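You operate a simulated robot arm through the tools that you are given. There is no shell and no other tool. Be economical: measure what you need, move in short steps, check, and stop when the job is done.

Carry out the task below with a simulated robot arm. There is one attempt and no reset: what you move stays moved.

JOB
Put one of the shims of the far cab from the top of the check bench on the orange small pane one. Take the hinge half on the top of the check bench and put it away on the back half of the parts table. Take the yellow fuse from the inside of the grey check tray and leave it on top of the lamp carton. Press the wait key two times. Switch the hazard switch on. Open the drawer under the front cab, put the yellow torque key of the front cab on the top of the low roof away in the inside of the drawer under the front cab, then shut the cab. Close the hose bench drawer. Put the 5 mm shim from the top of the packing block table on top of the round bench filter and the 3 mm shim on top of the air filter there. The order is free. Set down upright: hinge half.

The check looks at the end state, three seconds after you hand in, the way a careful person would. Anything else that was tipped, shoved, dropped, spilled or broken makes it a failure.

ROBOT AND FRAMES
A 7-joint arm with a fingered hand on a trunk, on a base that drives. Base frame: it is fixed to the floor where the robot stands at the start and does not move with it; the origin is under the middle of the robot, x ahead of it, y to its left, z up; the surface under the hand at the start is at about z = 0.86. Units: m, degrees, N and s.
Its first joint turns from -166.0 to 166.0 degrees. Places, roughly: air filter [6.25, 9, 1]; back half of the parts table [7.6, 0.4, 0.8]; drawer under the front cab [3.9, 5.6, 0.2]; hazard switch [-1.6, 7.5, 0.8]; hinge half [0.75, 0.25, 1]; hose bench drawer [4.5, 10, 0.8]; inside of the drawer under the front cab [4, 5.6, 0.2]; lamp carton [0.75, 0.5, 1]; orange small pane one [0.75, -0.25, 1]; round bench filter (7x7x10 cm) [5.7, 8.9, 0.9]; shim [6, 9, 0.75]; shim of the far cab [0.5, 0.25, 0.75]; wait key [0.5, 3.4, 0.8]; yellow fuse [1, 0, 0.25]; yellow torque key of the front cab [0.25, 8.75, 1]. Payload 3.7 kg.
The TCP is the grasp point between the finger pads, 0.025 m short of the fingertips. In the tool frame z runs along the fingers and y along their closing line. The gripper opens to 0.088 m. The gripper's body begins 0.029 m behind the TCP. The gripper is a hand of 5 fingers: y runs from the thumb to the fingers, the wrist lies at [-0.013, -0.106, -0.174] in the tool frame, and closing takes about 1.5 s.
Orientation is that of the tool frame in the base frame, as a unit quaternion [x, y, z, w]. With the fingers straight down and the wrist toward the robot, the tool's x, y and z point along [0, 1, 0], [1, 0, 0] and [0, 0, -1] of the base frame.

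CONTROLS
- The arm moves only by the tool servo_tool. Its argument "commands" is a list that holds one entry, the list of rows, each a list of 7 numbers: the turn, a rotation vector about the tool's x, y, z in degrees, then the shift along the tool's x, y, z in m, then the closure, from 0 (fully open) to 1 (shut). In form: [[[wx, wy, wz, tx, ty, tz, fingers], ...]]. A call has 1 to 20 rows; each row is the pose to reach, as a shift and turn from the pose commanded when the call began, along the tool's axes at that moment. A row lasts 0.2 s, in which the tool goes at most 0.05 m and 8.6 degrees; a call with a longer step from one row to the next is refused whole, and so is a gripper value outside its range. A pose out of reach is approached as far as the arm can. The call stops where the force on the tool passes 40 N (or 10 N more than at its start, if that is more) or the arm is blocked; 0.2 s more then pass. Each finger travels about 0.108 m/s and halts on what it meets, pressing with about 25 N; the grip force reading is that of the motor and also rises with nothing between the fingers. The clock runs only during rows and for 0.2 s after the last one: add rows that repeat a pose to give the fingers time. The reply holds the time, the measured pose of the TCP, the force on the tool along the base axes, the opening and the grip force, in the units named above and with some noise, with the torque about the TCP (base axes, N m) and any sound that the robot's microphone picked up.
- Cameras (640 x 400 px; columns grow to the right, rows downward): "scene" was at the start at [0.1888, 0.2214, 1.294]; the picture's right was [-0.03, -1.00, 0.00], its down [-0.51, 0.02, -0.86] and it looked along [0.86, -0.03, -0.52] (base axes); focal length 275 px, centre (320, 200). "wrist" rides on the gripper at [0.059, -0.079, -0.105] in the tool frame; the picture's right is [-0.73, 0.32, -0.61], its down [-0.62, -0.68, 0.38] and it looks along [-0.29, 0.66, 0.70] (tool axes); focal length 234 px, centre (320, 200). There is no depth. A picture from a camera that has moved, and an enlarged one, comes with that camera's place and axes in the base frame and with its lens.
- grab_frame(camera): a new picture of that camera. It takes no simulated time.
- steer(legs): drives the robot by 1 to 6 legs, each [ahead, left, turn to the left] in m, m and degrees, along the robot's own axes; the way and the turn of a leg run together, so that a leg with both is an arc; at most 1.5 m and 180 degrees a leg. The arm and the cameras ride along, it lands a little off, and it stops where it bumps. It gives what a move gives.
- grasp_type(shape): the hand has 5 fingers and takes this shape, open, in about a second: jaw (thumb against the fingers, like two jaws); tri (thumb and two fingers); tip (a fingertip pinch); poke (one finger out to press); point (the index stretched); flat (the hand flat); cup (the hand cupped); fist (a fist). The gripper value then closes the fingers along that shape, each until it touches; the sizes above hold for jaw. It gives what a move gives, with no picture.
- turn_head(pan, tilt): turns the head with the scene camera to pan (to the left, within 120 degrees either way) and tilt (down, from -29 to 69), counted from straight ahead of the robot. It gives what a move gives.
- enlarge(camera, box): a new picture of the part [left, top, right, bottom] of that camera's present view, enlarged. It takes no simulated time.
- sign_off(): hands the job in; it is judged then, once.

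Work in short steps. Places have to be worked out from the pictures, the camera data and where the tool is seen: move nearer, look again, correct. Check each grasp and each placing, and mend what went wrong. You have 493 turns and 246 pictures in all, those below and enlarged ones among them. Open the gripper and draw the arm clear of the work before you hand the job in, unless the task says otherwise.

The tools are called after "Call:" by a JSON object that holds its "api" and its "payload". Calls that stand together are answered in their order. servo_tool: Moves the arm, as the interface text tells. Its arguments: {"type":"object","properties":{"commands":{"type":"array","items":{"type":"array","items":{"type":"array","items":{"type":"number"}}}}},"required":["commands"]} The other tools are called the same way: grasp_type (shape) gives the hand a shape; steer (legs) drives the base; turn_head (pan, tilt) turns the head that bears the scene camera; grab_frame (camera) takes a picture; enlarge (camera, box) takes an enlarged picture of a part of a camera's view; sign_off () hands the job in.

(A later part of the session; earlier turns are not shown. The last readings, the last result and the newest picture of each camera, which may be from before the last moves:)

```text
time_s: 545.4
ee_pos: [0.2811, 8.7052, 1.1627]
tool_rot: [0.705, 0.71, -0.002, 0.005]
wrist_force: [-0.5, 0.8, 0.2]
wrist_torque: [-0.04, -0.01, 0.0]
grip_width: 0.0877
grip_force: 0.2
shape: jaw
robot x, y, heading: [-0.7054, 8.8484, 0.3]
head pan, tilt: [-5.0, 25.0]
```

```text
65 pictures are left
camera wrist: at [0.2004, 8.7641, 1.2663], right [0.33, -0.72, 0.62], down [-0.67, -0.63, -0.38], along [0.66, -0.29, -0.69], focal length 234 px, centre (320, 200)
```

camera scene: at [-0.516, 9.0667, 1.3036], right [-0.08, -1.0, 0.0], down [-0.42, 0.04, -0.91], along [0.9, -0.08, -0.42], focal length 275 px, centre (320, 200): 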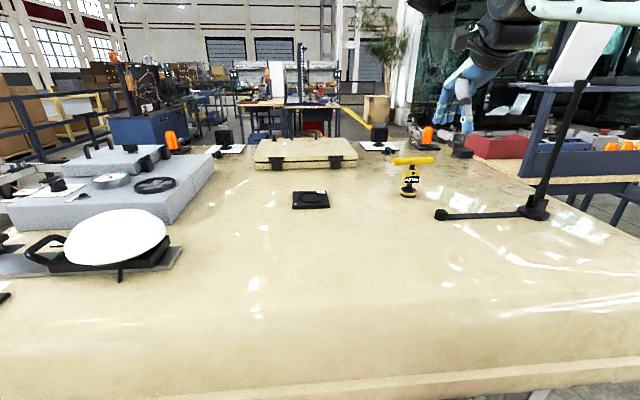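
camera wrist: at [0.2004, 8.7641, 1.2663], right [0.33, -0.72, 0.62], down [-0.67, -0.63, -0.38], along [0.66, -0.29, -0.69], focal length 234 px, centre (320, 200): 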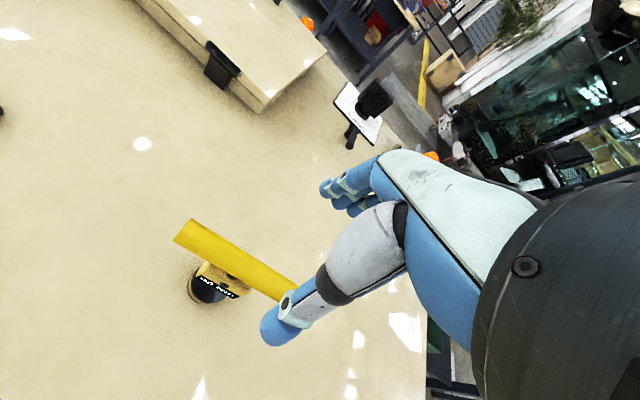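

Aligned. Lower to z≈1.055 and close on the bar.

Call:
{"api": "servo_tool", "payload": {"commands": [[[0, 0, 0, 0, -0.001, 0.04, 0], [0, 0, 0, 0, -0.001, 0.08, 0], [0, 0, 0, 0, -0.001, 0.108, 0], [0, 0, 0, 0, -0.001, 0.108, 0.3], [0, 0, 0, 0, -0.001, 0.108, 0.6], [0, 0, 0, 0, -0.001, 0.108, 0.8], [0, 0, 0, 0, -0.001, 0.108, 1], [0, 0, 0, 0, -0.001, 0.108, 1], [0, 0, 0, 0, -0.001, 0.108, 1]]]}}

Call:
{"api": "servo_tool", "payload": {"commands": [[[0, 0, 0, 0, 0, -0.03, 1], [0, 0, 0, 0, 0, -0.075, 1], [0, 0, 0, 0, 0, -0.12, 1], [0, 0, 0, 0, 0, -0.165, 1]]]}}

Call:
{"api": "grab_frame", "payload": {"camera": "scene"}}

```text
time_s: 547.4
ee_pos: [0.2808, 8.7059, 1.0526]
tool_rot: [0.705, 0.709, -0.001, 0.004]
wrist_force: [0.6, 1.3, 0.4]
wrist_torque: [0.03, -0.18, 0.02]
grip_width: 0.0048
grip_force: 24.9
shape: jaw
robot x, y, heading: [-0.7054, 8.8513, 0.4]
head pan, tilt: [-5.0, 25.0]
```

```text
time_s: 548.4
ee_pos: [0.2812, 8.7074, 1.2202]
tool_rot: [0.704, 0.71, -0.003, 0.004]
wrist_force: [0.9, -0.5, -3.5]
wrist_torque: [-0.03, 0.0, 0.0]
grip_width: 0.0048
grip_force: 25.3
shape: jaw
robot x, y, heading: [-0.708, 8.8455, 0.1]
head pan, tilt: [-5.0, 25.0]
```

```text
64 pictures are left
camera scene: at [-0.5157, 9.0668, 1.3035], right [-0.08, -1.0, 0.0], down [-0.42, 0.03, -0.91], along [0.9, -0.07, -0.42], focal length 275 px, centre (320, 200)
```

scene: 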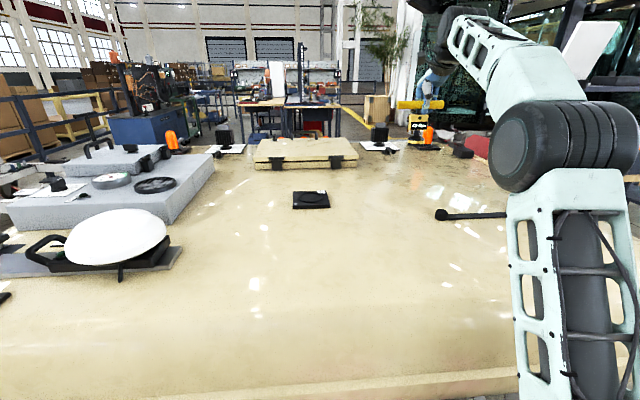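

Key is held. Raise and tuck it, then go back north, east, and south to the front cab's west side.

Call:
{"api": "servo_tool", "payload": {"commands": [[[0, 0, 0, 0, -0.02, -0.04, 1], [0, 0, 0, 0, -0.05, -0.07, 1], [0, 0, 0, 0, -0.09, -0.08, 1], [0, 0, 0, 0, -0.13, -0.08, 1], [0, 0, 0, 0, -0.17, -0.08, 1], [0, 0, 0, 0, -0.21, -0.08, 1], [0, 0, 0, 0, -0.25, -0.08, 1]]]}}

Call:
{"api": "steer", "payload": {"legs": [[0, 1.5, 0], [1.4, 0, 0], [1.4, 0, 0], [0, -1.4, 0], [0, -1.4, 0]]}}

Call:
{"api": "turn_head", "payload": {"pan": -45, "tilt": 12}}

Call:
{"api": "grab_frame", "payload": {"camera": "scene"}}

```text
time_s: 550.0
ee_pos: [0.0301, 8.7063, 1.2986]
tool_rot: [0.704, 0.71, -0.002, 0.004]
wrist_force: [1.4, 0.4, -3.9]
wrist_torque: [-0.05, 0.01, -0.03]
grip_width: 0.005
grip_force: 25.3
shape: jaw
robot x, y, heading: [-0.7019, 8.847, 0.3]
head pan, tilt: [-5.0, 25.0]
```

```text
time_s: 583.7
ee_pos: [2.7887, 7.3603, 1.2986]
tool_rot: [0.706, 0.709, -0.002, 0.005]
wrist_force: [0.4, 0.1, -2.6]
wrist_torque: [-0.05, -0.01, 0.01]
grip_width: 0.0048
grip_force: 24.5
shape: jaw
robot x, y, heading: [2.0505, 7.5069, -0.1]
head pan, tilt: [-5.0, 25.0]
```

```text
time_s: 584.8
ee_pos: [2.7897, 7.3598, 1.2984]
tool_rot: [0.706, 0.708, -0.001, 0.004]
wrist_force: [-0.6, 0.3, -3.8]
wrist_torque: [-0.02, -0.01, 0.02]
grip_width: 0.0049
grip_force: 24.5
shape: jaw
robot x, y, heading: [2.0539, 7.5045, 0.1]
head pan, tilt: [-45.0, 12.0]
```

```text
63 pictures are left
camera scene: at [2.2188, 7.6648, 1.3246], right [-0.71, -0.71, 0.0], down [-0.15, 0.15, -0.98], along [0.69, -0.69, -0.21], focal length 275 px, centre (320, 200)
```

scene: 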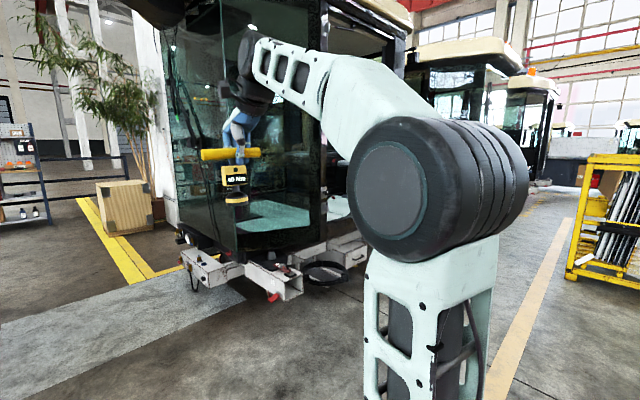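

Strafe further south to y≈5.65 and look at the cab's west side.

Call:
{"api": "steer", "payload": {"legs": [[0, -1.3, 0], [0, -0.55, 0]]}}

Call:
{"api": "turn_head", "payload": {"pan": 0, "tilt": 20}}

Call:
{"api": "grab_frame", "payload": {"camera": "scene"}}

```text
time_s: 594.1
ee_pos: [2.77, 5.4868, 1.299]
tool_rot: [0.711, 0.703, -0.002, 0.004]
wrist_force: [0.4, 0.1, -3.0]
wrist_torque: [-0.06, -0.04, 0.0]
grip_width: 0.005
grip_force: 24.7
shape: jaw
robot x, y, heading: [2.0402, 5.6421, -0.6]
head pan, tilt: [-45.0, 12.0]
```

```text
time_s: 595.2
ee_pos: [2.7701, 5.4883, 1.2994]
tool_rot: [0.711, 0.703, -0.002, 0.004]
wrist_force: [0.5, -0.1, -2.8]
wrist_torque: [-0.03, -0.05, 0.02]
grip_width: 0.005
grip_force: 24.7
shape: jaw
robot x, y, heading: [2.0354, 5.6485, -0.7]
head pan, tilt: [0.0, 20.0]
```

```text
62 pictures are left
camera scene: at [2.2335, 5.8662, 1.3116], right [-0.02, -1.0, 0.0], down [-0.34, 0.01, -0.94], along [0.94, -0.01, -0.34], focal length 275 px, centre (320, 200)
```

scene: 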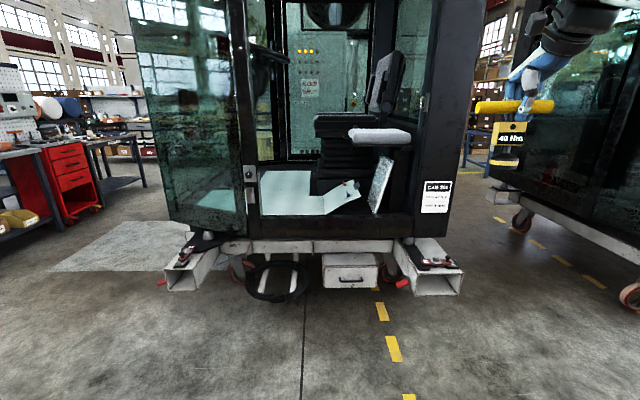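

Front cab (CAB 201), doorway open on this side; the drawer is at (350,270). Zoom on the left panel/hinge to see whether a door stands open, and on the drawer.

Call:
{"api": "enlarge", "payload": {"camera": "scene", "box": [120, 20, 440, 220]}}

Call:
{"api": "enlarge", "payload": {"camera": "scene", "box": [220, 225, 460, 315]}}

```text
2.00 times, centred on (280, 120) of scene
camera zoom: at [2.2335, 5.8662, 1.3116], right [-0.02, -1.0, 0.0], down [-0.34, 0.01, -0.94], along [0.94, -0.01, -0.34], focal length 550 px, centre (400, 360)
```

zoom: 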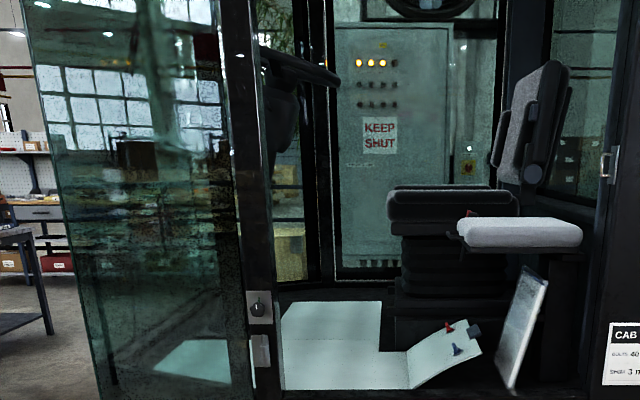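

```text
2.67 times, centred on (340, 270) of scene
camera zoom: at [2.2335, 5.8662, 1.3116], right [-0.02, -1.0, 0.0], down [-0.34, 0.01, -0.94], along [0.94, -0.01, -0.34], focal length 734 px, centre (267, 13)
```

zoom: 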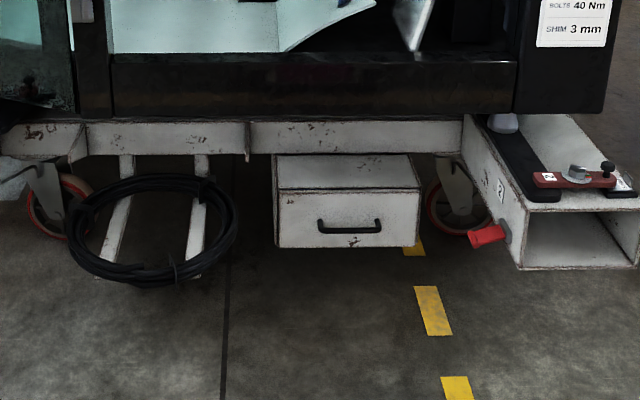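

No separate door leaf to shut is seen; the drawer itself must be opened, filled and shut. My hand holds the key, so I'll first park the key upright on the floor to the south. Drive to the stance.

Call:
{"api": "steer", "payload": {"legs": [[0.7, 0.1, 0.7]]}}

Call:
{"api": "servo_tool", "payload": {"commands": [[[0, 0, 5, -0.045, -0.01, 0, 1], [0, 0, 10, -0.09, -0.02, 0, 1], [0, 0, 15, -0.135, -0.03, 0, 1], [0, 0, 20, -0.175, -0.045, 0.02, 1], [0, 0, 25, -0.21, -0.06, 0.04, 1], [0, 0, 30, -0.245, -0.08, 0.06, 1], [0, 0, 35, -0.28, -0.1, 0.08, 1], [0, 0, 40, -0.31, -0.12, 0.1, 1], [0, 0, 45, -0.34, -0.14, 0.12, 1], [0, 0, 50, -0.37, -0.165, 0.14, 1], [0, 0, 55, -0.4, -0.19, 0.16, 1], [0, 0, 60, -0.43, -0.215, 0.18, 1], [0, 0, 65, -0.455, -0.245, 0.2, 1], [0, 0, 70, -0.475, -0.28, 0.22, 1]]]}}

```text
time_s: 599.1
ee_pos: [3.475, 5.5883, 1.2986]
tool_rot: [0.708, 0.706, -0.002, 0.004]
wrist_force: [-0.1, 0.0, -2.9]
wrist_torque: [-0.05, 0.0, 0.01]
grip_width: 0.0046
grip_force: 25.1
shape: jaw
robot x, y, heading: [2.741, 5.7378, -0.0]
head pan, tilt: [0.0, 20.0]
```

```text
time_s: 602.1
ee_pos: [3.1944, 5.1127, 1.0811]
tool_rot: [0.985, 0.171, 0.001, 0.005]
wrist_force: [-0.5, 0.3, -2.8]
wrist_torque: [-0.02, 0.02, 0.01]
grip_width: 0.0049
grip_force: 24.7
shape: jaw
robot x, y, heading: [2.7428, 5.7382, -0.2]
head pan, tilt: [0.0, 20.0]
```

Lower the key toward the floor on the south side.

Call:
{"api": "servo_tool", "payload": {"commands": [[[0, 0, 0, 0, 0.045, 0.01, 1], [0, 0, 0, 0, 0.09, 0.02, 1], [0, 0, 0, 0, 0.1, 0.065, 1], [0, 0, 0, 0, 0.1, 0.113, 1], [0, 0, 0, 0, 0.1, 0.161, 1], [0, 0, 0, 0, 0.1, 0.209, 1], [0, 0, 0, 0, 0.1, 0.257, 1], [0, 0, 0, 0, 0.1, 0.305, 1], [0, 0, 0, 0, 0.1, 0.353, 1], [0, 0, 0, 0, 0.1, 0.401, 1], [0, 0, 0, 0, 0.1, 0.449, 1], [0, 0, 0, 0, 0.1, 0.497, 1], [0, 0, 0, 0, 0.1, 0.545, 1], [0, 0, 0, 0, 0.1, 0.593, 1], [0, 0, 0, 0, 0.1, 0.641, 1], [0, 0, 0, 0, 0.1, 0.689, 1], [0, 0, 0, 0, 0.1, 0.737, 1], [0, 0, 0, 0, 0.1, 0.785, 1]]]}}

Call:
{"api": "turn_head", "payload": {"pan": -60, "tilt": 40}}

Call:
{"api": "grab_frame", "payload": {"camera": "scene"}}

```text
time_s: 605.9
ee_pos: [3.2311, 5.0122, 0.2977]
tool_rot: [0.985, 0.173, 0.001, 0.006]
wrist_force: [0.4, -0.2, -3.6]
wrist_torque: [0.01, 0.03, -0.03]
grip_width: 0.0048
grip_force: 25.3
shape: jaw
robot x, y, heading: [2.7367, 5.7418, -0.3]
head pan, tilt: [0.0, 20.0]
```

```text
time_s: 607.2
ee_pos: [3.2301, 5.0113, 0.2988]
tool_rot: [0.985, 0.173, 0.001, 0.005]
wrist_force: [0.6, 0.0, -3.6]
wrist_torque: [-0.02, 0.02, -0.01]
grip_width: 0.005
grip_force: 25.0
shape: jaw
robot x, y, heading: [2.7443, 5.7385, -0.4]
head pan, tilt: [-60.0, 40.0]
```

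```text
59 pictures are left
camera scene: at [2.8834, 5.8887, 1.2803], right [-0.87, -0.5, 0.0], down [-0.32, 0.56, -0.77], along [0.38, -0.66, -0.64], focal length 275 px, centre (320, 200)
```

scene: 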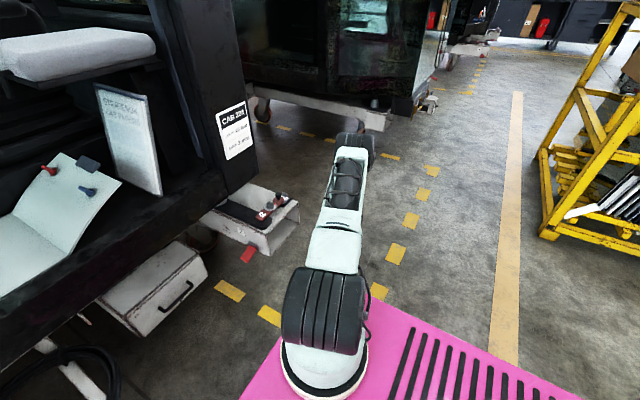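

Reachable. Lower further to floor contact carefully.

Call:
{"api": "servo_tool", "payload": {"commands": [[[0, 0, 0, 0, 0, 0.045, 1], [0, 0, 0, 0, 0, 0.09, 1], [0, 0, 0, 0, 0, 0.135, 1], [0, 0, 0, 0, 0, 0.16, 1], [0, 0, 0, 0, 0, 0.166, 1], [0, 0, 0, 0, 0, 0.172, 1], [0, 0, 0, 0, 0, 0.178, 1], [0, 0, 0, 0, 0, 0.184, 1], [0, 0, 0, 0, 0, 0.19, 1]]]}}

```text
time_s: 609.2
ee_pos: [3.2327, 5.0046, 0.1157]
tool_rot: [0.985, 0.172, 0.001, 0.01]
wrist_force: [-4.3, 4.9, 16.9]
wrist_torque: [0.34, 0.05, 0.09]
grip_width: 0.0073
grip_force: 24.9
shape: jaw
robot x, y, heading: [2.7444, 5.7394, -0.1]
head pan, tilt: [-60.0, 40.0]
stopped in row 9: the force on the tool passed its limit at 46 N (the readings are from after the stop); the commanded pose is now the measured one
```

Floor contact. Ease up slightly, release, and rise straight; check that it stands.

Call:
{"api": "servo_tool", "payload": {"commands": [[[0, 0, 0, 0, 0, -0.003, 1], [0, 0, 0, 0, 0, -0.003, 0.9], [0, 0, 0, 0, 0, -0.003, 0.75], [0, 0, 0, 0, 0, -0.003, 0.6], [0, 0, 0, 0, 0, -0.003, 0.4], [0, 0, 0, 0, 0, -0.003, 0.2], [0, 0, 0, 0, 0, -0.003, 0], [0, 0, 0, 0, 0, -0.03, 0], [0, 0, 0, 0, 0, -0.07, 0], [0, 0, 0, 0, 0, -0.115, 0], [0, 0, 0, 0, 0, -0.16, 0], [0, 0, 0, 0, 0, -0.205, 0]]]}}

Call:
{"api": "grab_frame", "payload": {"camera": "wrist"}}

```text
time_s: 611.8
ee_pos: [3.2314, 5.0082, 0.3181]
tool_rot: [0.985, 0.172, 0.001, 0.009]
wrist_force: [-0.2, 0.9, 0.0]
wrist_torque: [-0.02, -0.04, 0.02]
grip_width: 0.0877
grip_force: 0.1
shape: jaw
robot x, y, heading: [2.7426, 5.7404, -0.2]
head pan, tilt: [-60.0, 40.0]
```

```text
58 pictures are left
camera wrist: at [3.2591, 5.1037, 0.4219], right [-0.58, -0.54, 0.61], down [-0.82, 0.42, -0.4], along [-0.05, -0.73, -0.68], focal length 234 px, centre (320, 200)
```

wrist: 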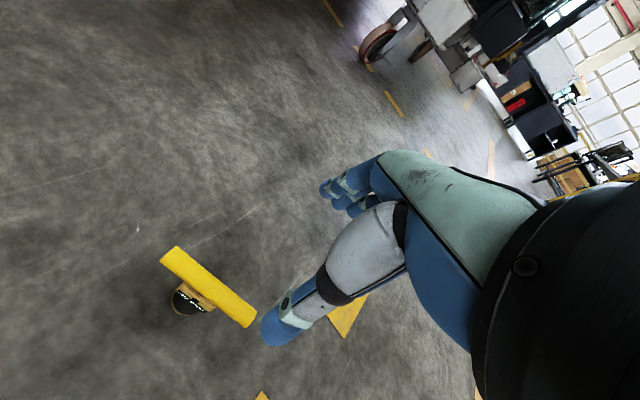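

Key stands upright on the floor at (3.232,5.006). Swing the open hand to the drawer handle.

Call:
{"api": "servo_tool", "payload": {"commands": [[[0, 0, 0, 0, 0, -0.045, 0], [0, 0, 0, 0, 0, -0.09, 0], [0, 0, 0, 0, 0, -0.135, 0], [0, 0, 0, 0, 0, -0.18, 0], [0, 0, -5, 0.032, -0.03, -0.18, 0], [0, 0, -10, 0.065, -0.061, -0.18, 0], [0, 0, -15, 0.097, -0.092, -0.18, 0], [0, 0, -20, 0.13, -0.123, -0.18, 0], [0, 0, -25, 0.162, -0.153, -0.18, 0], [0, 0, -30, 0.195, -0.184, -0.18, 0], [0, 0, -35, 0.227, -0.215, -0.18, 0], [0, 0, -40, 0.26, -0.246, -0.18, 0], [0, 0, -45, 0.292, -0.277, -0.18, 0], [0, 0, -50, 0.325, -0.307, -0.18, 0], [0, 0, -55, 0.357, -0.338, -0.18, 0], [0, 0, -60, 0.39, -0.369, -0.18, 0], [0, 0, -65, 0.422, -0.4, -0.18, 0], [0, 0, -70, 0.455, -0.43, -0.18, 0], [0, 0, -70, 0.487, -0.461, -0.18, 0]]]}}

Call:
{"api": "turn_head", "payload": {"pan": -15, "tilt": 45}}

Call:
{"api": "grab_frame", "payload": {"camera": "scene"}}

Call:
{"api": "grab_frame", "payload": {"camera": "wrist"}}

```text
time_s: 615.8
ee_pos: [3.5321, 5.6107, 0.4904]
tool_rot: [0.709, 0.705, -0.004, 0.007]
wrist_force: [-0.1, -0.1, 0.3]
wrist_torque: [0.0, -0.04, 0.02]
grip_width: 0.0878
grip_force: 0.0
shape: jaw
robot x, y, heading: [2.7399, 5.7392, -0.2]
head pan, tilt: [-60.0, 40.0]
```

```text
time_s: 616.9
ee_pos: [3.5329, 5.612, 0.4903]
tool_rot: [0.708, 0.706, -0.004, 0.008]
wrist_force: [0.6, -0.3, 0.0]
wrist_torque: [-0.01, 0.01, -0.02]
grip_width: 0.0875
grip_force: 0.0
shape: jaw
robot x, y, heading: [2.7417, 5.7385, -0.1]
head pan, tilt: [-15.0, 45.0]
```

```text
57 pictures are left
camera scene: at [2.9195, 5.9413, 1.273], right [-0.26, -0.96, 0.0], down [-0.68, 0.19, -0.71], along [0.68, -0.19, -0.71], focal length 275 px, centre (320, 200)
```

scene: 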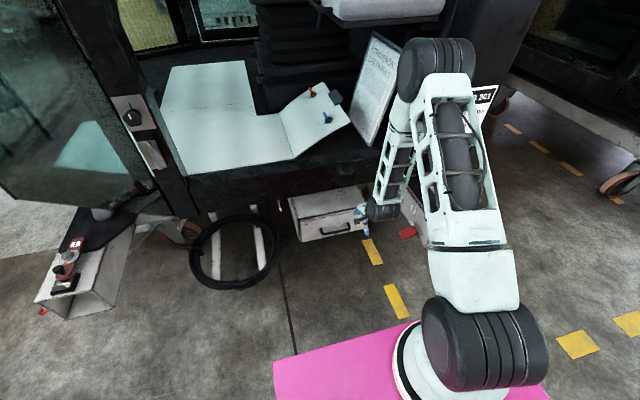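

```text
56 pictures are left
camera wrist: at [3.4524, 5.6717, 0.5936], right [0.32, -0.72, 0.62], down [-0.68, -0.63, -0.38], along [0.66, -0.3, -0.69], focal length 234 px, centre (320, 200)
```

wrist: 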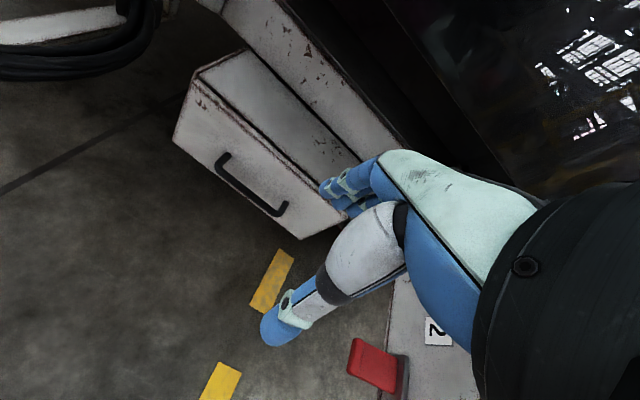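

Handle bar: centre (3.722,5.647,0.22), panel front x≈3.762, gap ≈26 mm. Move above the bar with the hand nearly closed (30 mm) and check.

Call:
{"api": "servo_tool", "payload": {"commands": [[[0, 0, 0, 0.01, 0.045, 0, 0.2], [0, 0, 0, 0.02, 0.09, 0, 0.4], [0, 0, 0, 0.03, 0.135, 0, 0.66], [0, 0, 0, 0.035, 0.18, 0.01, 0.66], [0, 0, 0, 0.035, 0.187, 0.055, 0.66], [0, 0, 0, 0.035, 0.187, 0.1, 0.66], [0, 0, 0, 0.035, 0.187, 0.145, 0.66], [0, 0, 0, 0.035, 0.187, 0.19, 0.66]]]}}

Call:
{"api": "enlarge", "payload": {"camera": "wrist", "box": [180, 120, 420, 340]}}

```text
time_s: 617.7
ee_pos: [3.6483, 5.6382, 0.484]
tool_rot: [0.708, 0.706, -0.012, 0.0]
wrist_force: [-2.5, 0.8, -4.3]
wrist_torque: [-0.04, -0.19, -0.06]
grip_width: 0.03
grip_force: 0.1
shape: jaw
robot x, y, heading: [2.7398, 5.7396, -0.2]
head pan, tilt: [-15.0, 45.0]
stopped in row 4: the force on the tool passed its limit at 58 N (the readings are from after the stop); the commanded pose is now the measured one
```

```text
1.82 times, centred on (300, 230) of wrist
camera zoom: at [3.5715, 5.698, 0.5889], right [0.33, -0.72, 0.61], down [-0.69, -0.63, -0.36], along [0.64, -0.3, -0.7], focal length 426 px, centre (356, 146)
```

zoom: 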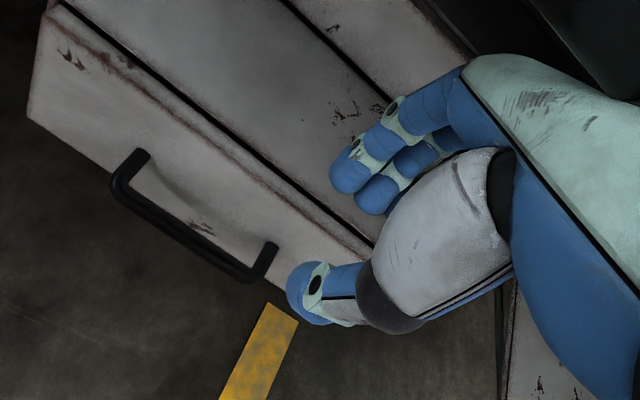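

The knuckles met the cab sill. Back out, descend first, then move in beneath the sill at z≈0.27.

Call:
{"api": "servo_tool", "payload": {"commands": [[[0, 0, 0, 0, -0.045, 0, 0.66], [0, 0, 0, 0, -0.06, 0.03, 0.66], [0, 0, 0, 0, -0.06, 0.075, 0.66], [0, 0, 0, 0, -0.06, 0.12, 0.66], [0, 0, 0, 0, -0.06, 0.165, 0.66], [0, 0, 0, 0, -0.06, 0.205, 0.66], [0, 0, 0, 0.005, -0.03, 0.212, 0.66], [0, 0, 0, 0.007, 0.01, 0.214, 0.66], [0, 0, 0, 0.008, 0.04, 0.214, 0.66]]]}}

Call:
{"api": "enlarge", "payload": {"camera": "wrist", "box": [180, 120, 420, 340]}}

```text
time_s: 619.7
ee_pos: [3.6879, 5.6422, 0.2704]
tool_rot: [0.709, 0.705, -0.012, 0.001]
wrist_force: [0.0, 0.4, 0.1]
wrist_torque: [-0.01, 0.0, 0.01]
grip_width: 0.0304
grip_force: 0.1
shape: jaw
robot x, y, heading: [2.7402, 5.738, -0.2]
head pan, tilt: [-15.0, 45.0]
```

```text
1.82 times, centred on (300, 230) of wrist
camera zoom: at [3.6094, 5.7014, 0.3749], right [0.33, -0.72, 0.61], down [-0.69, -0.63, -0.36], along [0.65, -0.3, -0.7], focal length 426 px, centre (356, 146)
```

zoom: 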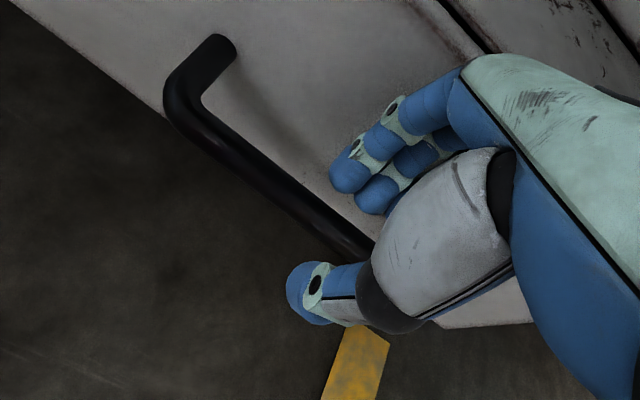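

Bar at x≈3.708 here. Move in 20 mm, then lower so the fingers go behind the bar, and close.

Call:
{"api": "servo_tool", "payload": {"commands": [[[0, 0, 0, 0, 0.012, 0, 0.66], [0, 0, 0, 0, 0.022, 0.0, 0.66], [0, 0, 0, 0, 0.022, 0.02, 0.66], [0, 0, 0, 0, 0.022, 0.04, 0.66], [0, 0, 0, 0, 0.022, 0.048, 0.66]]]}}

Call:
{"api": "enlarge", "payload": {"camera": "wrist", "box": [180, 120, 420, 340]}}

```text
time_s: 620.3
ee_pos: [3.6967, 5.6405, 0.2643]
tool_rot: [0.709, 0.705, -0.017, -0.005]
wrist_force: [-20.4, 0.7, 2.9]
wrist_torque: [-0.05, -0.3, -0.29]
grip_width: 0.0265
grip_force: 0.1
shape: jaw
robot x, y, heading: [2.747, 5.7379, -0.3]
head pan, tilt: [-15.0, 45.0]
stopped in row 2: the force on the tool passed its limit at 45 N (the readings are from after the stop); the commanded pose is now the measured one
```

```text
1.82 times, centred on (300, 230) of wrist
camera zoom: at [3.62, 5.7012, 0.371], right [0.34, -0.72, 0.61], down [-0.7, -0.63, -0.35], along [0.63, -0.3, -0.71], focal length 426 px, centre (356, 146)
```

zoom: 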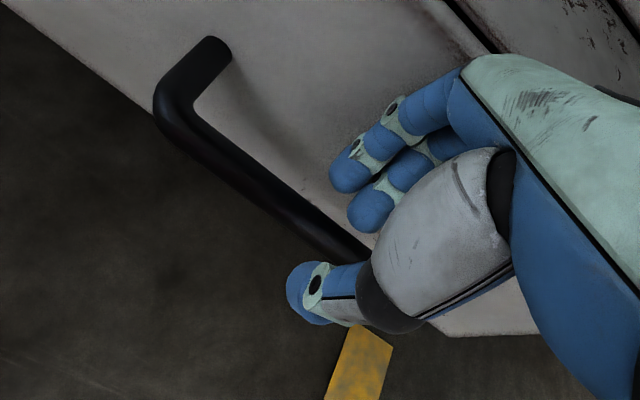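

The curled knuckles hit the panel, so approach obliquely instead: back out and tilt the fingers 48° forward, thumb under and fingers over the bar.

Call:
{"api": "servo_tool", "payload": {"commands": [[[0, 0, 0, 0, -0.04, -0.01, 0.66], [0, 0, 0, 0, -0.08, -0.02, 0.5], [0, 0, 0, 0, -0.11, -0.03, 0.4], [-8, 0, 0, 0, -0.11, -0.03, 0.4], [-16, 0, 0, 0, -0.11, -0.03, 0.4], [-24, 0, 0, 0, -0.11, -0.03, 0.4], [-32, 0, 0, 0, -0.11, -0.03, 0.4], [-40, 0, 0, 0, -0.11, -0.03, 0.4], [-46, 0, 0, 0, -0.11, -0.03, 0.4]]]}}

Call:
{"api": "grab_frame", "payload": {"camera": "wrist"}}

```text
time_s: 622.3
ee_pos: [3.5902, 5.6422, 0.2988]
tool_rot: [0.653, 0.655, 0.263, 0.275]
wrist_force: [-1.1, 0.8, -0.5]
wrist_torque: [-0.03, -0.02, 0.01]
grip_width: 0.0525
grip_force: 0.1
shape: jaw
robot x, y, heading: [2.7393, 5.7384, -0.2]
head pan, tilt: [-15.0, 45.0]
```

```text
52 pictures are left
camera wrist: at [3.4601, 5.7012, 0.3176], right [-0.2, -0.71, 0.67], down [-0.22, -0.63, -0.74], along [0.96, -0.29, -0.03], focal length 234 px, centre (320, 200)
```

wrist: 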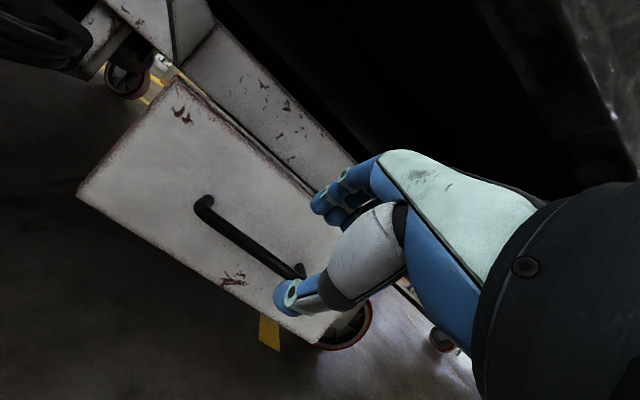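

Approach along the finger direction to the bar.

Call:
{"api": "servo_tool", "payload": {"commands": [[[0, 0, 0, 0.006, 0.03, 0.01, 0.4], [0, 0, 0, 0.006, 0.03, 0.05, 0.4], [0, 0, 0, 0.006, 0.03, 0.09, 0.4], [0, 0, 0, 0.006, 0.03, 0.115, 0.4], [0, 0, 0, 0.006, 0.03, 0.128, 0.4]]]}}

Call:
{"api": "enlarge", "payload": {"camera": "wrist", "box": [180, 120, 420, 340]}}

```text
time_s: 623.5
ee_pos: [3.7008, 5.6461, 0.2287]
tool_rot: [0.654, 0.655, 0.262, 0.273]
wrist_force: [-21.7, -0.7, 7.4]
wrist_torque: [-0.05, -0.67, -0.15]
grip_width: 0.0489
grip_force: 0.1
shape: jaw
robot x, y, heading: [2.7394, 5.74, -0.0]
head pan, tilt: [-15.0, 45.0]
```

```text
1.82 times, centred on (300, 230) of wrist
camera zoom: at [3.5698, 5.7054, 0.2471], right [-0.2, -0.71, 0.67], down [-0.22, -0.63, -0.74], along [0.95, -0.3, -0.03], focal length 426 px, centre (356, 146)
```

zoom: 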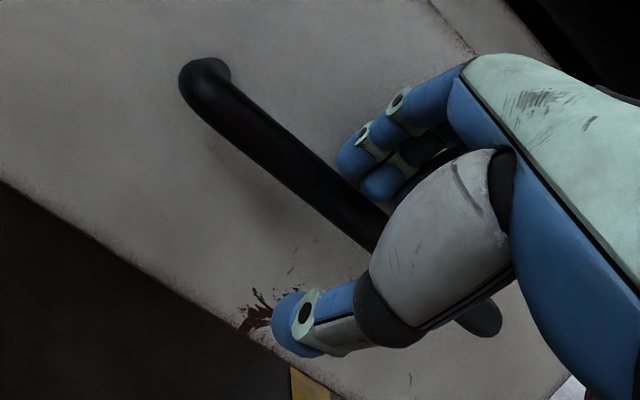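

Bar is between thumb and fingers; ease back 5 mm and close.

Call:
{"api": "servo_tool", "payload": {"commands": [[[0, 0, 0, 0, 0, -0.005, 0.5], [0, 0, 0, 0, 0, -0.006, 0.65], [0, 0, 0, 0, 0, -0.006, 0.8], [0, 0, 0, 0, 0, -0.006, 0.95], [0, 0, 0, 0, 0, -0.006, 1], [0, 0, 0, 0, 0, -0.006, 1], [0, 0, 0, 0, 0, -0.006, 1]]]}}

Call:
{"api": "enlarge", "payload": {"camera": "wrist", "box": [180, 120, 420, 340]}}

```text
time_s: 625.1
ee_pos: [3.6959, 5.6467, 0.2329]
tool_rot: [0.653, 0.656, 0.261, 0.273]
wrist_force: [0.2, -0.5, -12.3]
wrist_torque: [-0.13, 0.03, 0.07]
grip_width: 0.004
grip_force: 25.4
shape: jaw
robot x, y, heading: [2.7413, 5.7364, -0.3]
head pan, tilt: [-15.0, 45.0]
```

```text
1.82 times, centred on (300, 230) of wrist
camera zoom: at [3.5663, 5.7053, 0.2512], right [-0.2, -0.71, 0.67], down [-0.22, -0.63, -0.74], along [0.95, -0.3, -0.03], focal length 426 px, centre (356, 146)
```

zoom: 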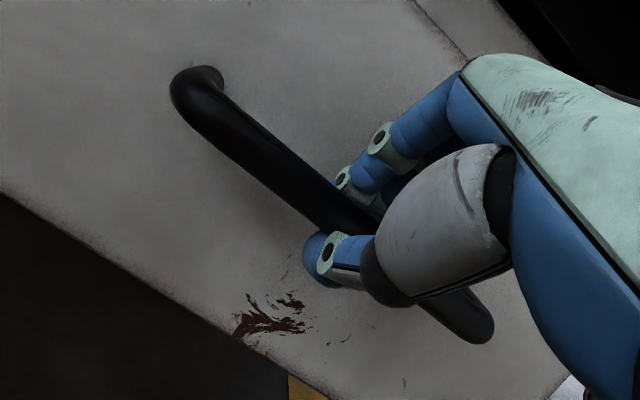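

Gripped. Pull with the arm a little to test the drawer.

Call:
{"api": "servo_tool", "payload": {"commands": [[[0, 0, 0, 0, -0.0142, -0.0141, 1], [0, 0, 0, 0, -0.0284, -0.0281, 1], [0, 0, 0, 0, -0.0427, -0.0422, 1], [0, 0, 0, 0, -0.0569, -0.0563, 1]]]}}

Call:
{"api": "enlarge", "payload": {"camera": "wrist", "box": [180, 80, 460, 340]}}

```text
time_s: 626.1
ee_pos: [3.6164, 5.6464, 0.2334]
tool_rot: [0.653, 0.655, 0.262, 0.274]
wrist_force: [0.7, -2.5, -15.2]
wrist_torque: [-0.12, 0.08, 0.02]
grip_width: 0.0043
grip_force: 25.2
shape: jaw
robot x, y, heading: [2.7402, 5.7386, -0.2]
head pan, tilt: [-15.0, 45.0]
```

```text
1.54 times, centred on (320, 210) of wrist
camera zoom: at [3.4862, 5.7056, 0.2512], right [-0.2, -0.71, 0.67], down [-0.22, -0.63, -0.74], along [0.95, -0.3, -0.03], focal length 360 px, centre (320, 185)
```

zoom: 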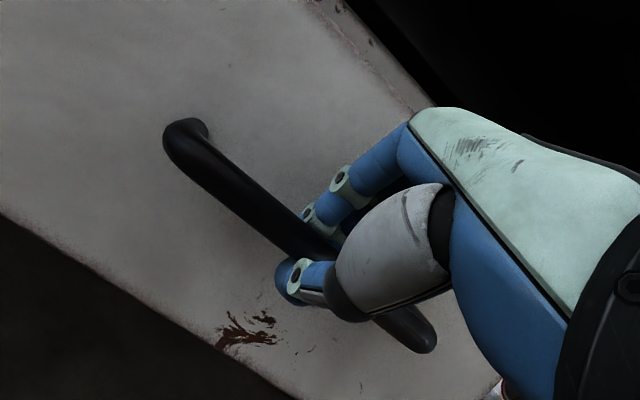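

The drawer slides with the hand. Pull it further by another ~0.2 m with the base.

Call:
{"api": "steer", "payload": {"legs": [[-0.2, 0, 0]]}}

Call:
{"api": "turn_head", "payload": {"pan": -10, "tilt": 45}}

Call:
{"api": "grab_frame", "payload": {"camera": "scene"}}

```text
time_s: 627.7
ee_pos: [3.4174, 5.6471, 0.2318]
tool_rot: [0.654, 0.655, 0.262, 0.273]
wrist_force: [0.7, -8.2, -17.6]
wrist_torque: [-0.08, 0.05, -0.07]
grip_width: 0.0044
grip_force: 24.6
shape: jaw
robot x, y, heading: [2.5389, 5.7379, -0.3]
head pan, tilt: [-15.0, 45.0]
```

```text
time_s: 628.3
ee_pos: [3.4177, 5.6459, 0.2326]
tool_rot: [0.654, 0.655, 0.261, 0.273]
wrist_force: [-0.5, -3.4, -14.7]
wrist_torque: [-0.09, 0.05, 0.02]
grip_width: 0.0049
grip_force: 24.6
shape: jaw
robot x, y, heading: [2.5451, 5.7408, -0.3]
head pan, tilt: [-10.0, 45.0]
```

```text
48 pictures are left
camera scene: at [2.7223, 5.949, 1.2729], right [-0.18, -0.98, 0.0], down [-0.7, 0.13, -0.71], along [0.7, -0.13, -0.71], focal length 275 px, centre (320, 200)
```

scene: 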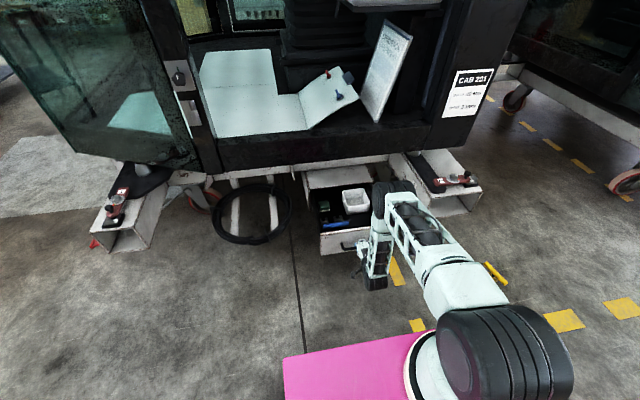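

Drawer is open ~0.28 m and holds some items. Release the handle, back off, and look inside.

Call:
{"api": "servo_tool", "payload": {"commands": [[[0, 0, 0, 0, 0, 0, 0.7], [0, 0, 0, 0, 0, 0, 0.4], [0, 0, 0, 0, 0, 0, 0.2], [0, 0, 0, 0, 0, -0.03, 0.2], [0, 0, 0, 0, 0, -0.07, 0.2], [0, 0, 0, 0, 0, -0.11, 0.2], [0, 0, 0, 0, 0, -0.15, 0]]]}}

Call:
{"api": "enlarge", "payload": {"camera": "scene", "box": [290, 155, 410, 265]}}

```text
time_s: 629.9
ee_pos: [3.3129, 5.6489, 0.3403]
tool_rot: [0.654, 0.655, 0.262, 0.274]
wrist_force: [0.8, 0.1, 0.2]
wrist_torque: [-0.01, 0.0, -0.03]
grip_width: 0.0878
grip_force: 0.2
shape: jaw
robot x, y, heading: [2.5396, 5.7425, 0.1]
head pan, tilt: [-10.0, 45.0]
```

```text
3.64 times, centred on (350, 210) of scene
camera zoom: at [2.7218, 5.9492, 1.273], right [-0.18, -0.98, 0.0], down [-0.7, 0.13, -0.71], along [0.7, -0.13, -0.71], focal length 1000 px, centre (211, 164)
```

zoom: 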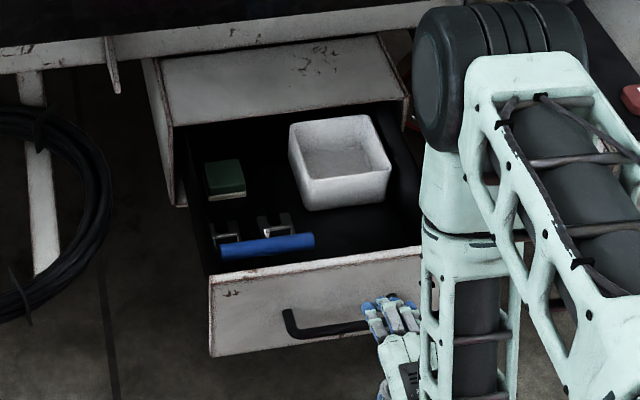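

Free space is in the drawer's front-right quadrant (x 3.52–3.69, y 5.49–5.63). Fetch the key: raise/untilt the hand, drive back forward 0.2 m.

Call:
{"api": "servo_tool", "payload": {"commands": [[[7, 0, 0, -0.008, 0.023, -0.038, 0], [14, 0, 0, -0.016, 0.046, -0.076, 0], [21, 0, 0, -0.025, 0.069, -0.115, 0], [28, 0, 0, -0.033, 0.092, -0.153, 0], [36, 0, 0, -0.041, 0.115, -0.19, 0], [45, 0, 0, -0.05, 0.138, -0.229, 0]]]}}

Call:
{"api": "servo_tool", "payload": {"commands": [[[0, 0, 6, -0.04, -0.01, 0, 0], [0, 0, 12, -0.08, -0.02, 0, 0], [0, 0, 18, -0.12, -0.03, 0, 0], [0, 0, 24, -0.16, -0.04, 0, 0], [0, 0, 30, -0.2, -0.05, 0, 0], [0, 0, 36, -0.24, -0.06, 0, 0], [0, 0, 42, -0.28, -0.08, 0, 0], [0, 0, 48, -0.32, -0.1, 0, 0], [0, 0, 54, -0.36, -0.12, 0, 0], [0, 0, 60, -0.4, -0.14, 0, 0], [0, 0, 66, -0.44, -0.16, 0, 0], [0, 0, 70, -0.48, -0.18, 0, 0]]]}}

Call:
{"api": "steer", "payload": {"legs": [[0.2, 0, 0.1]]}}

```text
refused: row 6 steps farther than a row can; nothing moved
```

```text
time_s: 632.5
ee_pos: [3.1821, 5.1676, 0.2228]
tool_rot: [0.911, 0.161, 0.372, 0.073]
wrist_force: [0.5, -0.4, -0.6]
wrist_torque: [-0.01, -0.01, -0.02]
grip_width: 0.0875
grip_force: 0.1
shape: jaw
robot x, y, heading: [2.5422, 5.74, -0.3]
head pan, tilt: [-10.0, 45.0]
```

```text
time_s: 634.1
ee_pos: [3.3836, 5.1684, 0.2225]
tool_rot: [0.911, 0.162, 0.372, 0.074]
wrist_force: [0.2, 0.4, 0.2]
wrist_torque: [0.03, 0.0, 0.01]
grip_width: 0.0875
grip_force: 0.0
shape: jaw
robot x, y, heading: [2.7437, 5.7384, -0.4]
head pan, tilt: [-10.0, 45.0]
```

A row was refused so the hand stayed tilted, but nothing was touched. Now raise while untilting, then move above the key.

Call:
{"api": "servo_tool", "payload": {"commands": [[[2.6, -7, 0, 0.025, 0.0098, -0.0273, 0], [5.2, -14, 0, 0.05, 0.0196, -0.0547, 0], [7.8, -20.9, 0, 0.075, 0.0294, -0.082, 0], [10.4, -27.9, 0, 0.1, 0.0391, -0.1093, 0], [13, -34.8, 0, 0.125, 0.0489, -0.1367, 0], [15.6, -41.8, -0.6, 0.15, 0.0587, -0.164, 0], [15.6, -41.8, -0.6, 0.1183, 0.0818, -0.185, 0], [15.6, -41.8, -0.6, 0.0865, 0.1048, -0.206, 0], [15.6, -41.8, -0.6, 0.0548, 0.1279, -0.2266, 0], [15.6, -41.8, -0.6, 0.023, 0.1509, -0.2475, 0], [15.6, -41.8, -0.6, -0.0087, 0.174, -0.2684, 0]]]}}

Call:
{"api": "grab_frame", "payload": {"camera": "wrist"}}

```text
time_s: 636.5
ee_pos: [3.2314, 5.0079, 0.4512]
tool_rot: [0.984, 0.179, -0.001, 0.007]
wrist_force: [0.4, -0.4, -0.2]
wrist_torque: [-0.02, 0.03, -0.01]
grip_width: 0.0879
grip_force: 0.0
shape: jaw
robot x, y, heading: [2.745, 5.7386, -0.0]
head pan, tilt: [-10.0, 45.0]
```

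```text
46 pictures are left
camera wrist: at [3.2585, 5.1031, 0.5555], right [-0.57, -0.55, 0.62], down [-0.82, 0.41, -0.39], along [-0.04, -0.73, -0.69], focal length 234 px, centre (320, 200)
```

wrist: 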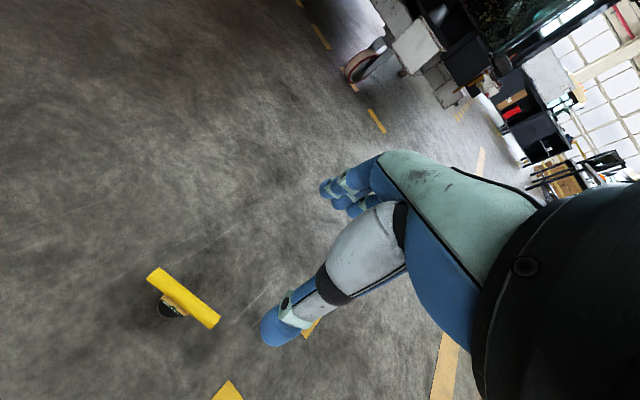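

Key upright below. Descend, grasp and lift.

Call:
{"api": "servo_tool", "payload": {"commands": [[[0, 0, 0, 0, 0, 0.045, 0], [0, 0, 0, 0, 0, 0.09, 0], [0, 0, 0, 0, 0, 0.135, 0], [0, 0, 0, 0, 0, 0.18, 0], [0, 0, 0, 0, 0, 0.225, 0], [0, 0, 0, 0, 0, 0.27, 0], [0, 0, 0, 0, 0, 0.305, 0], [0, 0, 0, 0, 0, 0.33, 0], [0, 0, 0, 0, 0, 0.332, 0.3], [0, 0, 0, 0, 0, 0.332, 0.6], [0, 0, 0, 0, 0, 0.332, 0.8], [0, 0, 0, 0, 0, 0.332, 1], [0, 0, 0, 0, 0, 0.332, 1], [0, 0, 0, 0, 0, 0.332, 1]]]}}

Call:
{"api": "servo_tool", "payload": {"commands": [[[0, 0, 0, 0, 0, -0.045, 1], [0, 0, 0, 0, 0, -0.09, 1], [0, 0, 0, 0, 0, -0.135, 1], [0, 0, 0, 0, 0, -0.18, 1], [0, 0, 0, 0, 0, -0.225, 1], [0, 0, 0, 0, 0, -0.27, 1], [0, 0, 0, 0, 0, -0.315, 1], [0, 0, 0, 0, 0, -0.36, 1], [0, 0, 0, 0, 0, -0.4, 1]]]}}

Call:
{"api": "grab_frame", "payload": {"camera": "wrist"}}

```text
time_s: 639.5
ee_pos: [3.2317, 5.003, 0.1194]
tool_rot: [0.984, 0.177, -0.002, 0.008]
wrist_force: [0.0, 0.7, -3.4]
wrist_torque: [-0.04, 0.04, 0.01]
grip_width: 0.0096
grip_force: 25.7
shape: jaw
robot x, y, heading: [2.7433, 5.7404, -0.1]
head pan, tilt: [-10.0, 45.0]
```

```text
time_s: 641.5
ee_pos: [3.2298, 5.0086, 0.5193]
tool_rot: [0.984, 0.177, -0.002, 0.007]
wrist_force: [1.0, 0.5, -3.2]
wrist_torque: [-0.03, 0.02, 0.01]
grip_width: 0.0098
grip_force: 24.8
shape: jaw
robot x, y, heading: [2.7412, 5.7405, 0.1]
head pan, tilt: [-10.0, 45.0]
```

```text
45 pictures are left
camera wrist: at [3.2573, 5.1042, 0.6231], right [-0.57, -0.55, 0.62], down [-0.82, 0.41, -0.39], along [-0.04, -0.73, -0.69], focal length 234 px, centre (320, 200)
```

wrist: 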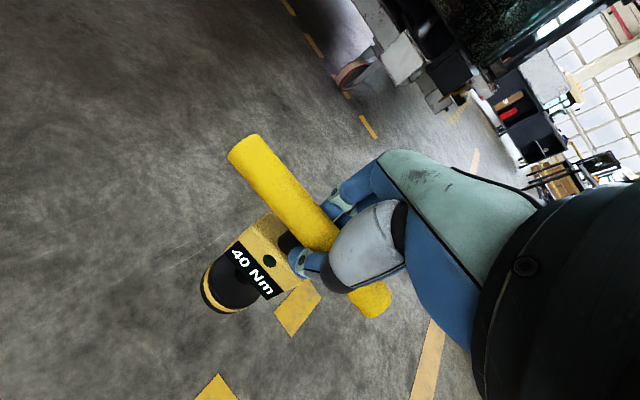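

Held. Swing to above the drawer (x≈3.55, y≈5.562) with yaw back to 0.

Call:
{"api": "servo_tool", "payload": {"commands": [[[0, 0, -5, 0.0352, -0.029, -0.005, 1], [0, 0, -10, 0.0704, -0.058, -0.01, 1], [0, 0, -15, 0.1056, -0.087, -0.015, 1], [0, 0, -20, 0.1409, -0.1161, -0.02, 1], [0, 0, -25, 0.1761, -0.1452, -0.025, 1], [0, 0, -30, 0.2113, -0.1742, -0.03, 1], [0, 0, -35, 0.2465, -0.2033, -0.03, 1], [0, 0, -40, 0.2817, -0.2323, -0.03, 1], [0, 0, -45, 0.3169, -0.2613, -0.03, 1], [0, 0, -50, 0.3521, -0.2904, -0.03, 1], [0, 0, -55, 0.3874, -0.3194, -0.03, 1], [0, 0, -60, 0.4226, -0.3484, -0.03, 1], [0, 0, -65, 0.4578, -0.3775, -0.03, 1], [0, 0, -69.6, 0.493, -0.4065, -0.03, 1]]]}}

Call:
{"api": "grab_frame", "payload": {"camera": "wrist"}}

```text
time_s: 644.5
ee_pos: [3.5501, 5.5602, 0.542]
tool_rot: [0.706, 0.708, -0.006, 0.005]
wrist_force: [-0.2, -0.7, -3.8]
wrist_torque: [-0.05, -0.06, 0.02]
grip_width: 0.0096
grip_force: 25.1
shape: jaw
robot x, y, heading: [2.7454, 5.7387, -0.5]
head pan, tilt: [-10.0, 45.0]
```

```text
44 pictures are left
camera wrist: at [3.4706, 5.6204, 0.6454], right [0.33, -0.72, 0.62], down [-0.68, -0.63, -0.37], along [0.66, -0.3, -0.69], focal length 234 px, centre (320, 200)
```

wrist: 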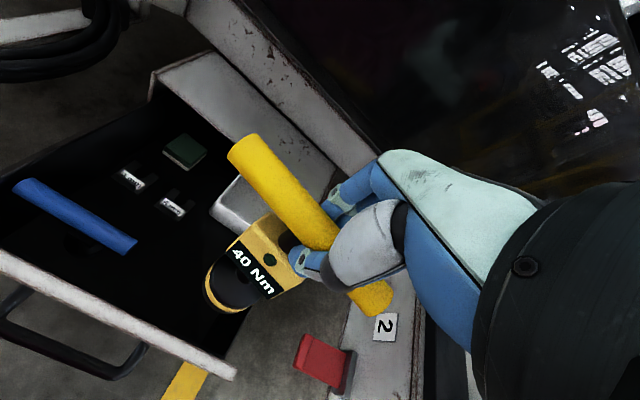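

The blue key in the drawer stands upright (bar z≈0.263), so upright storage fits. Place the yellow key upright at (3.572,5.56): lower it into the drawer.

Call:
{"api": "servo_tool", "payload": {"commands": [[[0, 0, 0, 0, 0, 0.045, 1], [0, 0, 0, 0, 0.005, 0.09, 1], [0, 0, 0, 0, 0.01, 0.135, 1], [0, 0, 0, 0, 0.018, 0.18, 1], [0, 0, 0, 0, 0.022, 0.22, 1], [0, 0, 0, 0, 0.022, 0.25, 1]]]}}

Call:
{"api": "enlarge", "payload": {"camera": "scene", "box": [290, 155, 430, 275]}}

Call:
{"api": "grab_frame", "payload": {"camera": "wrist"}}

```text
time_s: 645.9
ee_pos: [3.5724, 5.5571, 0.2907]
tool_rot: [0.706, 0.708, -0.006, 0.006]
wrist_force: [-0.3, 0.6, -3.5]
wrist_torque: [-0.03, -0.02, 0.04]
grip_width: 0.0093
grip_force: 25.0
shape: jaw
robot x, y, heading: [2.7438, 5.738, -0.4]
head pan, tilt: [-10.0, 45.0]
```

```text
3.33 times, centred on (360, 215) of scene
camera zoom: at [2.9229, 5.9487, 1.273], right [-0.18, -0.98, 0.0], down [-0.7, 0.12, -0.71], along [0.7, -0.12, -0.71], focal length 917 px, centre (187, 150)
```

zoom: 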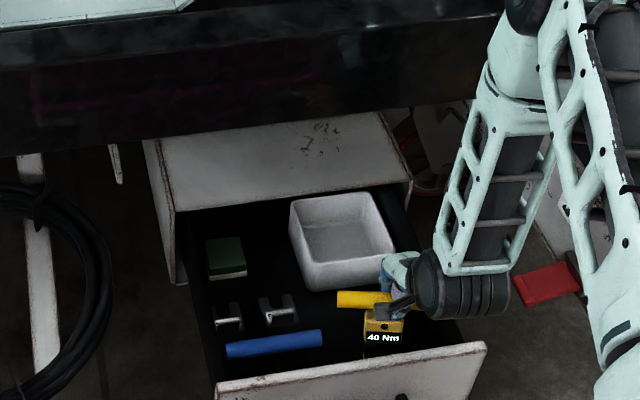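

```text
42 pictures are left
camera wrist: at [3.4928, 5.6171, 0.395], right [0.32, -0.72, 0.62], down [-0.68, -0.63, -0.37], along [0.66, -0.3, -0.69], focal length 234 px, centre (320, 200)
```

wrist: 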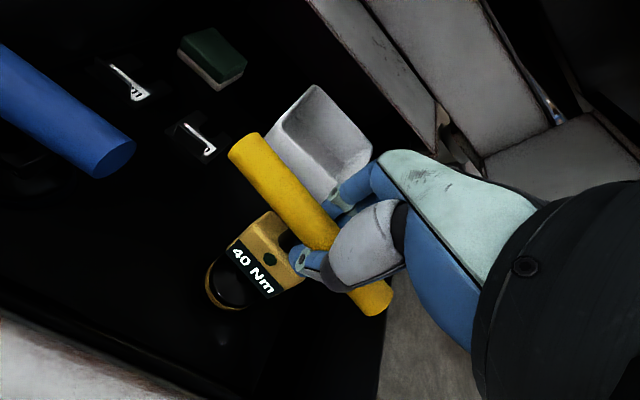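

The key is inside, clear of the cup and blue key. Lower to contact.

Call:
{"api": "servo_tool", "payload": {"commands": [[[0, 0, 0, 0, 0, 0.01, 1], [0, 0, 0, 0, 0, 0.018, 1], [0, 0, 0, 0, 0, 0.024, 1], [0, 0, 0, 0, 0, 0.03, 1], [0, 0, 0, 0, 0, 0.036, 1], [0, 0, 0, 0, 0, 0.042, 1]]]}}

```text
time_s: 646.8
ee_pos: [3.578, 5.5559, 0.2706]
tool_rot: [0.707, 0.707, -0.002, 0.01]
wrist_force: [1.1, -1.8, 13.5]
wrist_torque: [0.04, -0.2, -0.08]
grip_width: 0.011
grip_force: 24.8
shape: jaw
robot x, y, heading: [2.7447, 5.7372, -0.2]
head pan, tilt: [-10.0, 45.0]
stopped in row 4: the force on the tool passed its limit at 49 N (the readings are from after the stop); the commanded pose is now the measured one
```

Contact. Ease off, open moderately, and rise straight.

Call:
{"api": "servo_tool", "payload": {"commands": [[[0, 0, 0, 0, 0, -0.002, 1], [0, 0, 0, 0, 0, -0.002, 0.88], [0, 0, 0, 0, 0, -0.002, 0.75], [0, 0, 0, 0, 0, -0.002, 0.6], [0, 0, 0, 0, 0, -0.002, 0.5], [0, 0, 0, 0, 0, -0.002, 0.42], [0, 0, 0, 0, 0, -0.025, 0.42], [0, 0, 0, 0, 0, -0.06, 0.42], [0, 0, 0, 0, -0.01, -0.1, 0.42], [0, 0, 0, 0, -0.03, -0.14, 0.4], [0, 0, 0, 0, -0.06, -0.18, 0.2], [0, 0, 0, 0, -0.1, -0.2, 0]]]}}

Call:
{"api": "enlarge", "payload": {"camera": "scene", "box": [290, 155, 430, 275]}}

```text
time_s: 649.4
ee_pos: [3.4736, 5.5598, 0.4685]
tool_rot: [0.707, 0.707, -0.004, 0.008]
wrist_force: [0.2, -0.5, 0.1]
wrist_torque: [-0.02, -0.01, -0.01]
grip_width: 0.0877
grip_force: 0.0
shape: jaw
robot x, y, heading: [2.7446, 5.7366, -0.2]
head pan, tilt: [-10.0, 45.0]
```

```text
3.33 times, centred on (360, 215) of scene
camera zoom: at [2.9228, 5.9487, 1.273], right [-0.18, -0.98, 0.0], down [-0.7, 0.12, -0.71], along [0.7, -0.12, -0.71], focal length 917 px, centre (187, 150)
```

zoom: 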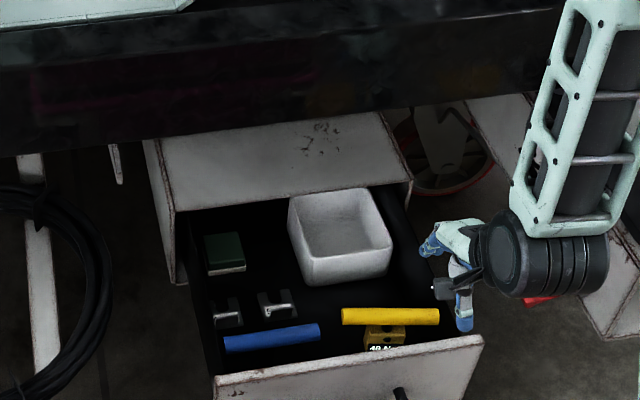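

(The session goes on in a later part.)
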